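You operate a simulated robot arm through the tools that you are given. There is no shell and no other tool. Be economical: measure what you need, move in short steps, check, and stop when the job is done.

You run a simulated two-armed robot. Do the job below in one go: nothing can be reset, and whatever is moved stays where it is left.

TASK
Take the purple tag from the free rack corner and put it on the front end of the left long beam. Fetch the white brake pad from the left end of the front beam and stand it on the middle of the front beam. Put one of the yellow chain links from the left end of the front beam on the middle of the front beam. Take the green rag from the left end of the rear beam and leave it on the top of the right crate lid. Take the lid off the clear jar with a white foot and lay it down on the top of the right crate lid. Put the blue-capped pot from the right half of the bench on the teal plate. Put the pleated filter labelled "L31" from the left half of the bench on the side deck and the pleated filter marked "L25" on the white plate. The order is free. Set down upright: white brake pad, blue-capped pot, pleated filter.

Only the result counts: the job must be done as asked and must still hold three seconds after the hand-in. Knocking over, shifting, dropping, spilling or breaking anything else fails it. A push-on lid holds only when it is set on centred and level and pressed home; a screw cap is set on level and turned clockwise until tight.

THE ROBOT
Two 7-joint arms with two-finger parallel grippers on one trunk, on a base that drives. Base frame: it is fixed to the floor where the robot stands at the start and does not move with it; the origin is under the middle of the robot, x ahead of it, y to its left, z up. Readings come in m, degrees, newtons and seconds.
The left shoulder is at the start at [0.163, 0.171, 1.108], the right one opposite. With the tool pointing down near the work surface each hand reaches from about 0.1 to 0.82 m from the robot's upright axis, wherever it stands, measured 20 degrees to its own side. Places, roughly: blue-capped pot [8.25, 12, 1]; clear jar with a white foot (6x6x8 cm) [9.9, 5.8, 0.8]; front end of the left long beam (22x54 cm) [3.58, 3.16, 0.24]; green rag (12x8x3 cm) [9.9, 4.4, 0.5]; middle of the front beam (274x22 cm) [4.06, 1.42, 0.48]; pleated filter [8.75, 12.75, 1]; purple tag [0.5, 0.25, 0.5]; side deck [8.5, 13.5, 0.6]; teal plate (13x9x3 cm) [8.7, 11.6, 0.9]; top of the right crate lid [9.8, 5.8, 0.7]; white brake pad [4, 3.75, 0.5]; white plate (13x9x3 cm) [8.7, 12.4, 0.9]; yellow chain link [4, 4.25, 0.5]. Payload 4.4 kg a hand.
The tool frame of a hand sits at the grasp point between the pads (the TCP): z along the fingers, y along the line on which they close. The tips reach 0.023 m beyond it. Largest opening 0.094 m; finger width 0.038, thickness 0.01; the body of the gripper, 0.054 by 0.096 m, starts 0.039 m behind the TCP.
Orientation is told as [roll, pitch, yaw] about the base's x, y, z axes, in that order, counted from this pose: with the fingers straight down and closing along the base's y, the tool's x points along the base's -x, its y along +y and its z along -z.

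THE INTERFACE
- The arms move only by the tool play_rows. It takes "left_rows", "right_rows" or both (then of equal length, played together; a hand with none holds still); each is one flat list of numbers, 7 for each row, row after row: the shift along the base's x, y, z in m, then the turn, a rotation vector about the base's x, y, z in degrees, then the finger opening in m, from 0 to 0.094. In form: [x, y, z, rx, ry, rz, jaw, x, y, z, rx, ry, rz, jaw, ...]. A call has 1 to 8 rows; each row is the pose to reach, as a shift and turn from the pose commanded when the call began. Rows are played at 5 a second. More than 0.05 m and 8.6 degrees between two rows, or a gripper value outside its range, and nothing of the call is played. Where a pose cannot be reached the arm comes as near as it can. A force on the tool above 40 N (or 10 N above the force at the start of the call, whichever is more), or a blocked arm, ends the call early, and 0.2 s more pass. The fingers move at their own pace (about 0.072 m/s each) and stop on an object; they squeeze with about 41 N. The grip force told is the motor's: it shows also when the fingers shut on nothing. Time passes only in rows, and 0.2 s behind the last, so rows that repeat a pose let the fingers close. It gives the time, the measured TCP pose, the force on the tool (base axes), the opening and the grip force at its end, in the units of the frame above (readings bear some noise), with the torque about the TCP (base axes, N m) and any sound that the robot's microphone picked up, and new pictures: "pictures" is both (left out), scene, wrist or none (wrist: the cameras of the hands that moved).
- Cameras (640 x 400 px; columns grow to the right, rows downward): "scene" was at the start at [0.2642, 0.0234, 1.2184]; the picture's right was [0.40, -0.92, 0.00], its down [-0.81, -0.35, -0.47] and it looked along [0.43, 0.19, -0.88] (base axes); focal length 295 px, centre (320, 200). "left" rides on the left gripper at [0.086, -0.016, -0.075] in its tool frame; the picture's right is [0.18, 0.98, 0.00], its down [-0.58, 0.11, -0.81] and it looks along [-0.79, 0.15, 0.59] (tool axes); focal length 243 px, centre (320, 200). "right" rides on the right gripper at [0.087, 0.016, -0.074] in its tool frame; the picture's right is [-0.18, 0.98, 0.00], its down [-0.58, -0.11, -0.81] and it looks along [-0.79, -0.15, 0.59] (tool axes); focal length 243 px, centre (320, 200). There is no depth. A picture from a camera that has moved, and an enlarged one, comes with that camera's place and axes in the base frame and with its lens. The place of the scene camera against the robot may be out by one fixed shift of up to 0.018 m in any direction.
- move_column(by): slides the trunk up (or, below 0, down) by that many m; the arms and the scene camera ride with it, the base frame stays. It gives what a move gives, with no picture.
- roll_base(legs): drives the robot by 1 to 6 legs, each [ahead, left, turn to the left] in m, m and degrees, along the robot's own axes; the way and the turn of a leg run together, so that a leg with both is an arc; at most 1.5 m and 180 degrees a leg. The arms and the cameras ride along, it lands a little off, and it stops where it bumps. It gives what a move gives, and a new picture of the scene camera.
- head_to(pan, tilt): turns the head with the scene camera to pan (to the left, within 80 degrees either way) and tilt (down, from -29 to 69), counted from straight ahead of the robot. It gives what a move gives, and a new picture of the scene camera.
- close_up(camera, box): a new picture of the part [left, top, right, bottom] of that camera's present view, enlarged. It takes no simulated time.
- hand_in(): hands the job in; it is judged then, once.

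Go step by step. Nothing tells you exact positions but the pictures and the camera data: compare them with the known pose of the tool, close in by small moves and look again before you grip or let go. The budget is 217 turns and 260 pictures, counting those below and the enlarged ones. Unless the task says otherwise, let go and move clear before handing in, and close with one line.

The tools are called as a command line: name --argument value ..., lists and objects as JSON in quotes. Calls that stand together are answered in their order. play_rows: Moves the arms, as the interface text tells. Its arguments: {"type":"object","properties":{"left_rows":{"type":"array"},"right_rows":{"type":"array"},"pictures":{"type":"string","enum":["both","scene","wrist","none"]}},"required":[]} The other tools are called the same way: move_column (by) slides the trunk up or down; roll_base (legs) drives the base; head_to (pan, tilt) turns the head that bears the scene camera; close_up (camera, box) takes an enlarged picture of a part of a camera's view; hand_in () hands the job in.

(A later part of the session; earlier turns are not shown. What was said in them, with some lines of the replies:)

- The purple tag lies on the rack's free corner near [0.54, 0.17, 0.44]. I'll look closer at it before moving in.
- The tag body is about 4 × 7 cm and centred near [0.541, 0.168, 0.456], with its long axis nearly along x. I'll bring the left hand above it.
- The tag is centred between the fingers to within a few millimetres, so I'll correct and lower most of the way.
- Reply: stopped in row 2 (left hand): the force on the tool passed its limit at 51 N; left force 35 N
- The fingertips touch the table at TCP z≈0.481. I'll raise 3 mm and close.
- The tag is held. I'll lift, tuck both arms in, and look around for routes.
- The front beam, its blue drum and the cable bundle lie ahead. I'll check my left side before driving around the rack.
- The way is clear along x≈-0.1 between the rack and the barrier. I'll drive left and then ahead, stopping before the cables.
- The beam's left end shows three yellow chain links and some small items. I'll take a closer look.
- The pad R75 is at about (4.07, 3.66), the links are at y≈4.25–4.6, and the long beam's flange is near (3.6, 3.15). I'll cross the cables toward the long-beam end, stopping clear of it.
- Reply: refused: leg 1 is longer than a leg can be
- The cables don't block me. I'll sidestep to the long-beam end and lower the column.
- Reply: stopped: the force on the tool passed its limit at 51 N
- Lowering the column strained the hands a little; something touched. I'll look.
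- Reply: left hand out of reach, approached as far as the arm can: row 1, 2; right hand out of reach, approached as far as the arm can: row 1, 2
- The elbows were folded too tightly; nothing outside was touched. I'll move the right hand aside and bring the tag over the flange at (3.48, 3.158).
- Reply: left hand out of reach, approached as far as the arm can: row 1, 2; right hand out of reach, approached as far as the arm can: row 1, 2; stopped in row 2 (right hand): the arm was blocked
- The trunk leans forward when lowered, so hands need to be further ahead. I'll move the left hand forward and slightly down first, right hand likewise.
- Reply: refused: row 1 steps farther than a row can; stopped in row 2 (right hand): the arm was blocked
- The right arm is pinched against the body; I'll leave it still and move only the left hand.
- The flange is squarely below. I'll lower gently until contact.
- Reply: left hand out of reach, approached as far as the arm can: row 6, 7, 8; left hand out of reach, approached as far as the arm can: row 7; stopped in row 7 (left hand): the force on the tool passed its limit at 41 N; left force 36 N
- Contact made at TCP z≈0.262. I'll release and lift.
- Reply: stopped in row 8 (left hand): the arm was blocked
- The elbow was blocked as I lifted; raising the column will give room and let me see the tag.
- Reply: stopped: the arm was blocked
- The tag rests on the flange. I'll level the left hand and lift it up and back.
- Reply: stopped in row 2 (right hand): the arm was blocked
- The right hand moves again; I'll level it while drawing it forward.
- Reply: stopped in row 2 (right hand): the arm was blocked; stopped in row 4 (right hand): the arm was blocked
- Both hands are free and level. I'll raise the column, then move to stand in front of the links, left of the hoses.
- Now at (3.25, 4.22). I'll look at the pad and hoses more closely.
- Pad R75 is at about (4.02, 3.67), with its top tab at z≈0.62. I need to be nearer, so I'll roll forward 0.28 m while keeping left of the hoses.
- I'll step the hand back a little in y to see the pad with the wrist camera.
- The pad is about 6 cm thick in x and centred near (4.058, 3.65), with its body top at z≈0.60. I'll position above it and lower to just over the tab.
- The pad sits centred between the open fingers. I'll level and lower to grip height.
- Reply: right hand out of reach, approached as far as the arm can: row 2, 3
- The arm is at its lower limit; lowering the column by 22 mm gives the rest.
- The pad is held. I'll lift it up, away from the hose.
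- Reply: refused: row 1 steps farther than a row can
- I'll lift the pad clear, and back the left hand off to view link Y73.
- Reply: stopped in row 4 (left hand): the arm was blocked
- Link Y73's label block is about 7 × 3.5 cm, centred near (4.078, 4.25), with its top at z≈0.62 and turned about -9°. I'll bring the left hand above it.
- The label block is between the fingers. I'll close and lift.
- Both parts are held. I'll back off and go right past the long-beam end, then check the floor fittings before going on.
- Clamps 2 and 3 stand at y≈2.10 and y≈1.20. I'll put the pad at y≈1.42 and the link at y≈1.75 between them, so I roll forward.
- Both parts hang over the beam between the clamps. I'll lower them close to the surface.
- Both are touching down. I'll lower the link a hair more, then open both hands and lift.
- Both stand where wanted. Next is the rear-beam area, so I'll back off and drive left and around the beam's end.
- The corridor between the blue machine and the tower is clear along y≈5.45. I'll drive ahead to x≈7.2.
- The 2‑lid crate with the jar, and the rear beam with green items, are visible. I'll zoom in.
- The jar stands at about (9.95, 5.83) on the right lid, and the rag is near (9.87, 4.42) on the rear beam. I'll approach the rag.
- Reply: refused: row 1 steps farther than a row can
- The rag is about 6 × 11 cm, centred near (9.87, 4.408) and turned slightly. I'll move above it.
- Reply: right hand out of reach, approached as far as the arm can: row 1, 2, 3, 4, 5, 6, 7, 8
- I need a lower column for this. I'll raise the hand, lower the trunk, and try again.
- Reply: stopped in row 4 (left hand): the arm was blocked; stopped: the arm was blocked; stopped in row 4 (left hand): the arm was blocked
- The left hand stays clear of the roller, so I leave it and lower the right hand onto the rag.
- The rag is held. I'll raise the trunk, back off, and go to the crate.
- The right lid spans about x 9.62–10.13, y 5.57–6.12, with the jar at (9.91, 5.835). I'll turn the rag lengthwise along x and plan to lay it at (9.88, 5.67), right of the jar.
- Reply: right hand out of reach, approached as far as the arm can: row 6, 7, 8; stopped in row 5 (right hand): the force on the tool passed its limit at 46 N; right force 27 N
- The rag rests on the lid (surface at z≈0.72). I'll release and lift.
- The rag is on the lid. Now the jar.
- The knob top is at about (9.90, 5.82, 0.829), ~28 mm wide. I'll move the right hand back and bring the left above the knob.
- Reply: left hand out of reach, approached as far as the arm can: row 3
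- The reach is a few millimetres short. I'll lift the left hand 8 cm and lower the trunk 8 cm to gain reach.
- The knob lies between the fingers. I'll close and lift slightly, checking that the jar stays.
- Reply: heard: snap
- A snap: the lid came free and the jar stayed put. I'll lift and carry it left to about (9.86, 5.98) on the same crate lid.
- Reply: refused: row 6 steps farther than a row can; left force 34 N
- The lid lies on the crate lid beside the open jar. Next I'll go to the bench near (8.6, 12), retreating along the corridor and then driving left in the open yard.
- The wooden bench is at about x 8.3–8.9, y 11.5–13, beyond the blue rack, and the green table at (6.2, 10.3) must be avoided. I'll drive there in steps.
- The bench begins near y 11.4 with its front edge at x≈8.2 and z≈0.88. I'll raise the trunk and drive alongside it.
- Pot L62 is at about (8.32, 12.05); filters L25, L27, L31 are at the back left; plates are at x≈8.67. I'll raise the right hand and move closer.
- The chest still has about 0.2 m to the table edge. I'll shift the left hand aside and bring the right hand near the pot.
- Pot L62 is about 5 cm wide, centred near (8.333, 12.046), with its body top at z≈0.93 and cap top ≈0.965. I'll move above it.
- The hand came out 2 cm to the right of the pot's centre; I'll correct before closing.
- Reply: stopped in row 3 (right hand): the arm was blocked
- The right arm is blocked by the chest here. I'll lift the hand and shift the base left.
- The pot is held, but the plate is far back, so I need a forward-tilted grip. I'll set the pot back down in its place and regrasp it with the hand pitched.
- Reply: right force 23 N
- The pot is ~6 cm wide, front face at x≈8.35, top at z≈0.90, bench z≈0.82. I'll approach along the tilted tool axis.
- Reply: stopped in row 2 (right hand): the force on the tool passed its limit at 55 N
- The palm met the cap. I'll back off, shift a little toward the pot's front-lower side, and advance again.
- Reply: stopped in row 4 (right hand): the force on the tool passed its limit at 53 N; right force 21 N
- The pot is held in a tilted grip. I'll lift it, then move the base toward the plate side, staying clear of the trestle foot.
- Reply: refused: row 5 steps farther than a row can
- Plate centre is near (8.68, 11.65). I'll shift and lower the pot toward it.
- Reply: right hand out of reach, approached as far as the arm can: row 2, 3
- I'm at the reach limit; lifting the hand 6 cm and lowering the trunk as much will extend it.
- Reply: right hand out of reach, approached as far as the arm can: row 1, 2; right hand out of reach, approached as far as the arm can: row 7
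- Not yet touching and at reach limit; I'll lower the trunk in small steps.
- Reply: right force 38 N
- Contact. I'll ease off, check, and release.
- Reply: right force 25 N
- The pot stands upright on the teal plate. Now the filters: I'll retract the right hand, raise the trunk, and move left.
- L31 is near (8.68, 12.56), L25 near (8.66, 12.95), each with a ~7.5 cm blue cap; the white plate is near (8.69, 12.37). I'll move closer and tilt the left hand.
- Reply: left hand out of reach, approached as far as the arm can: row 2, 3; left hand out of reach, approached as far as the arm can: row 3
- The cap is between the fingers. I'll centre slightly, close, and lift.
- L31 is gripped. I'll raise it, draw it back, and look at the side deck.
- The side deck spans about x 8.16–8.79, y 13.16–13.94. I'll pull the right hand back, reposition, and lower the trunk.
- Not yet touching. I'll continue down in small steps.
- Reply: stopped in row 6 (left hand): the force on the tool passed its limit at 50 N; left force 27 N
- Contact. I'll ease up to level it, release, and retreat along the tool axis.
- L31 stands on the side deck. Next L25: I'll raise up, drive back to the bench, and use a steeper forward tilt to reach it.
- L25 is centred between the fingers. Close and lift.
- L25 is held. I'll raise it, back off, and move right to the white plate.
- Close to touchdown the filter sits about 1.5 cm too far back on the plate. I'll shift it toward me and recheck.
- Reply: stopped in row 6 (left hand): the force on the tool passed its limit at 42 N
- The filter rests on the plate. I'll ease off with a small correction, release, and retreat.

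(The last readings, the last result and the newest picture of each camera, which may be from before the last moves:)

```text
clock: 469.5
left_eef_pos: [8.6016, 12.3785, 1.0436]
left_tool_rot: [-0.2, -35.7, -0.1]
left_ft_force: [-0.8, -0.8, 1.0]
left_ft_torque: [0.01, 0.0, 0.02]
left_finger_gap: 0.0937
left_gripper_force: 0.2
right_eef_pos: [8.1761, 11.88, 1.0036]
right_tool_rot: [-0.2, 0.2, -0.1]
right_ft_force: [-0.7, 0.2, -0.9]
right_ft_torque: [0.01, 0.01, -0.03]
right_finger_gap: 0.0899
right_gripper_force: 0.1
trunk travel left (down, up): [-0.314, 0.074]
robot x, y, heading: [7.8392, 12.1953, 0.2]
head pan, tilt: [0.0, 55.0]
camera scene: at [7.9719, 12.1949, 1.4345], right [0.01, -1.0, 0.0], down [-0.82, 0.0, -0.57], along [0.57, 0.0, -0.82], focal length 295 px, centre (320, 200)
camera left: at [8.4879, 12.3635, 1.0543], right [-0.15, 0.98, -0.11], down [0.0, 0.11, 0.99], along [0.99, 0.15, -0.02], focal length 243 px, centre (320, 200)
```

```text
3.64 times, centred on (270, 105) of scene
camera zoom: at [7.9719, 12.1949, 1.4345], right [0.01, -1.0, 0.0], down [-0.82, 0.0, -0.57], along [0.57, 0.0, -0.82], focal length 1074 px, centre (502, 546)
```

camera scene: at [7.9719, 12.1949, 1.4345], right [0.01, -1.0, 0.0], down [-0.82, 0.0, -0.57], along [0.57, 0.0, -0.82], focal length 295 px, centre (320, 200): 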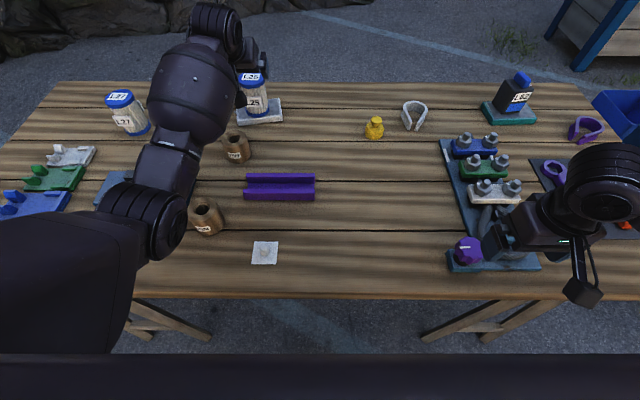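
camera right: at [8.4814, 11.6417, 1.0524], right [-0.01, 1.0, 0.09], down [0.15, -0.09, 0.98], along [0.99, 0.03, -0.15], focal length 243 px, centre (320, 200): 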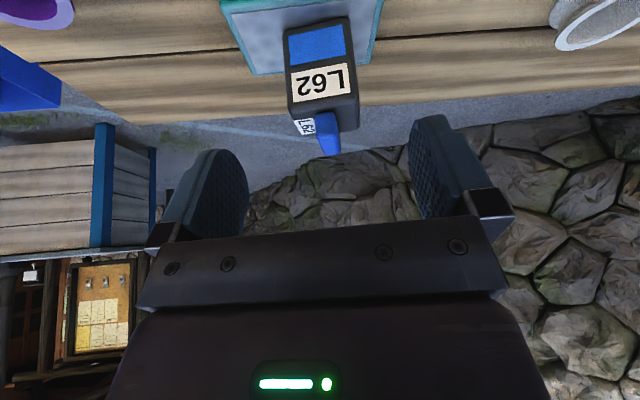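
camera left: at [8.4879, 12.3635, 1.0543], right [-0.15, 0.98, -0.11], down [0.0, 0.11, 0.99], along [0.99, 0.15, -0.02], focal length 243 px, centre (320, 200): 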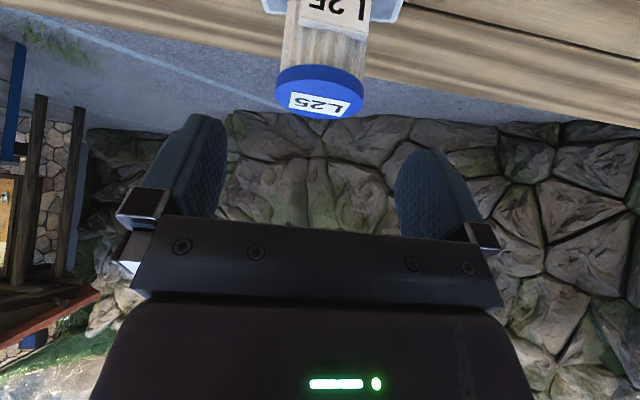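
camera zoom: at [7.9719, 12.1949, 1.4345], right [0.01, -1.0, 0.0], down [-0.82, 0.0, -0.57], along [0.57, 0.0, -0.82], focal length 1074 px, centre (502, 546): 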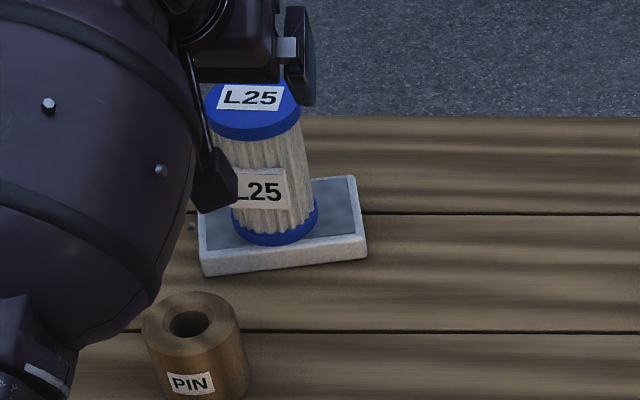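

L25 stands on the white plate, and all eight items are placed. I'll move clear before handing in.

play_rows --left_rows '[-0.02, 0, 0.03, 0, 0, 0, 0.094, -0.05, 0, 0.06, 0, 0, 0, 0.094, -0.09, 0, 0.07, 0, 0, 0, 0.094, -0.13, 0, 0.07, 0, 0, 0, 0.094]' --pictures "none"

roll_base --legs '[[-0.5, 0, 0]]'

head_to --pan 20 --tilt 35

```text
clock: 470.5
left_eef_pos: [8.4738, 12.3815, 1.1141]
left_tool_rot: [-0.1, -35.9, 0.0]
left_ft_force: [-0.2, -0.6, 0.7]
left_ft_torque: [0.0, 0.0, -0.01]
left_finger_gap: 0.0942
left_gripper_force: 0.1
right_eef_pos: [8.176, 11.8796, 1.003]
right_tool_rot: [0.0, 0.2, -0.2]
right_ft_force: [-0.3, 0.2, -0.2]
right_ft_torque: [0.03, -0.01, 0.0]
right_finger_gap: 0.0901
right_gripper_force: 0.0
trunk travel left (down, up): [-0.314, 0.074]
robot x, y, heading: [7.8336, 12.197, 0.1]
head pan, tilt: [0.0, 55.0]
```

```text
clock: 473.4
left_eef_pos: [7.9712, 12.3825, 1.1127]
left_tool_rot: [-0.1, -35.8, 0.5]
left_ft_force: [-0.1, 0.5, 0.0]
left_ft_torque: [0.0, 0.01, -0.01]
left_finger_gap: 0.0938
left_gripper_force: 0.0
right_eef_pos: [7.6799, 11.8782, 1.0033]
right_tool_rot: [-0.1, 0.2, 0.4]
right_ft_force: [0.1, 0.5, -0.7]
right_ft_torque: [0.03, 0.0, 0.0]
right_finger_gap: 0.0898
right_gripper_force: 0.1
trunk travel left (down, up): [-0.314, 0.074]
robot x, y, heading: [7.3378, 12.1926, 1.1]
head pan, tilt: [0.0, 55.0]
camera scene: at [7.472, 12.1906, 1.4345], right [0.02, -1.0, 0.0], down [-0.82, -0.01, -0.57], along [0.57, 0.01, -0.82], focal length 295 px, centre (320, 200)
```

scene: 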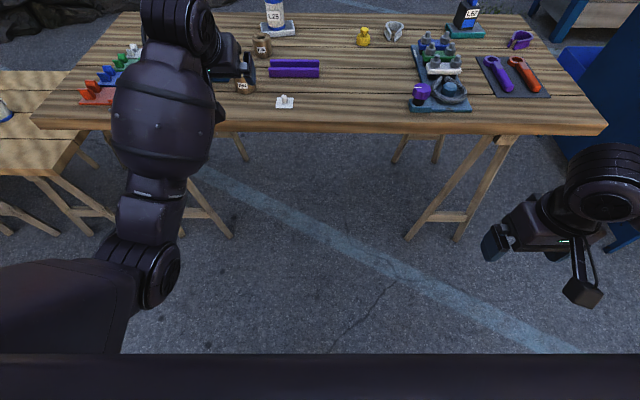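

```text
clock: 474.3
left_eef_pos: [7.9729, 12.3822, 1.1117]
left_tool_rot: [-0.1, -35.8, 0.6]
left_ft_force: [0.7, 0.4, 0.2]
left_ft_torque: [0.04, 0.01, -0.01]
left_finger_gap: 0.094
left_gripper_force: 0.1
right_eef_pos: [7.6814, 11.8786, 1.0024]
right_tool_rot: [-0.2, 0.2, 0.3]
right_ft_force: [0.0, 0.6, 0.3]
right_ft_torque: [0.0, -0.01, -0.01]
right_finger_gap: 0.09
right_gripper_force: 0.0
trunk travel left (down, up): [-0.314, 0.074]
robot x, y, heading: [7.3366, 12.1881, 0.9]
head pan, tilt: [20.0, 35.0]
camera scene: at [7.4827, 12.2208, 1.4626], right [0.36, -0.93, 0.0], down [-0.54, -0.2, -0.82], along [0.76, 0.29, -0.57], focal length 295 px, centre (320, 200)
```

scene: 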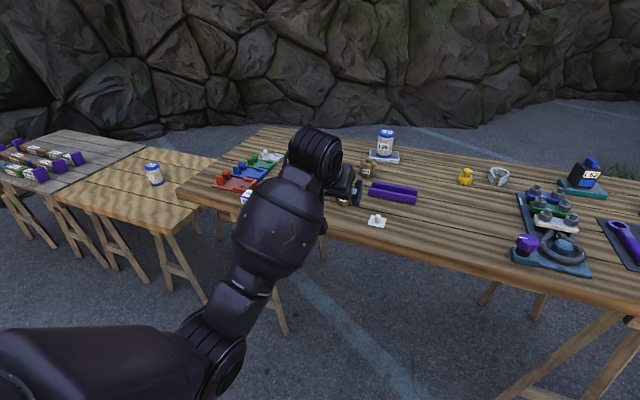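

L31 is on the side deck, L25 on the white plate and the pot on the teal plate, all upright. Both hands are empty and clear, so I'm handing in.

hand_in

```text
The job is handed in.
```

All eight placements are done and the job is handed in, with both hands empty and clear. The bench items were in view just before the hand-in. The tag, brake pad, chain link, rag and jar lid were last seen when I left them.
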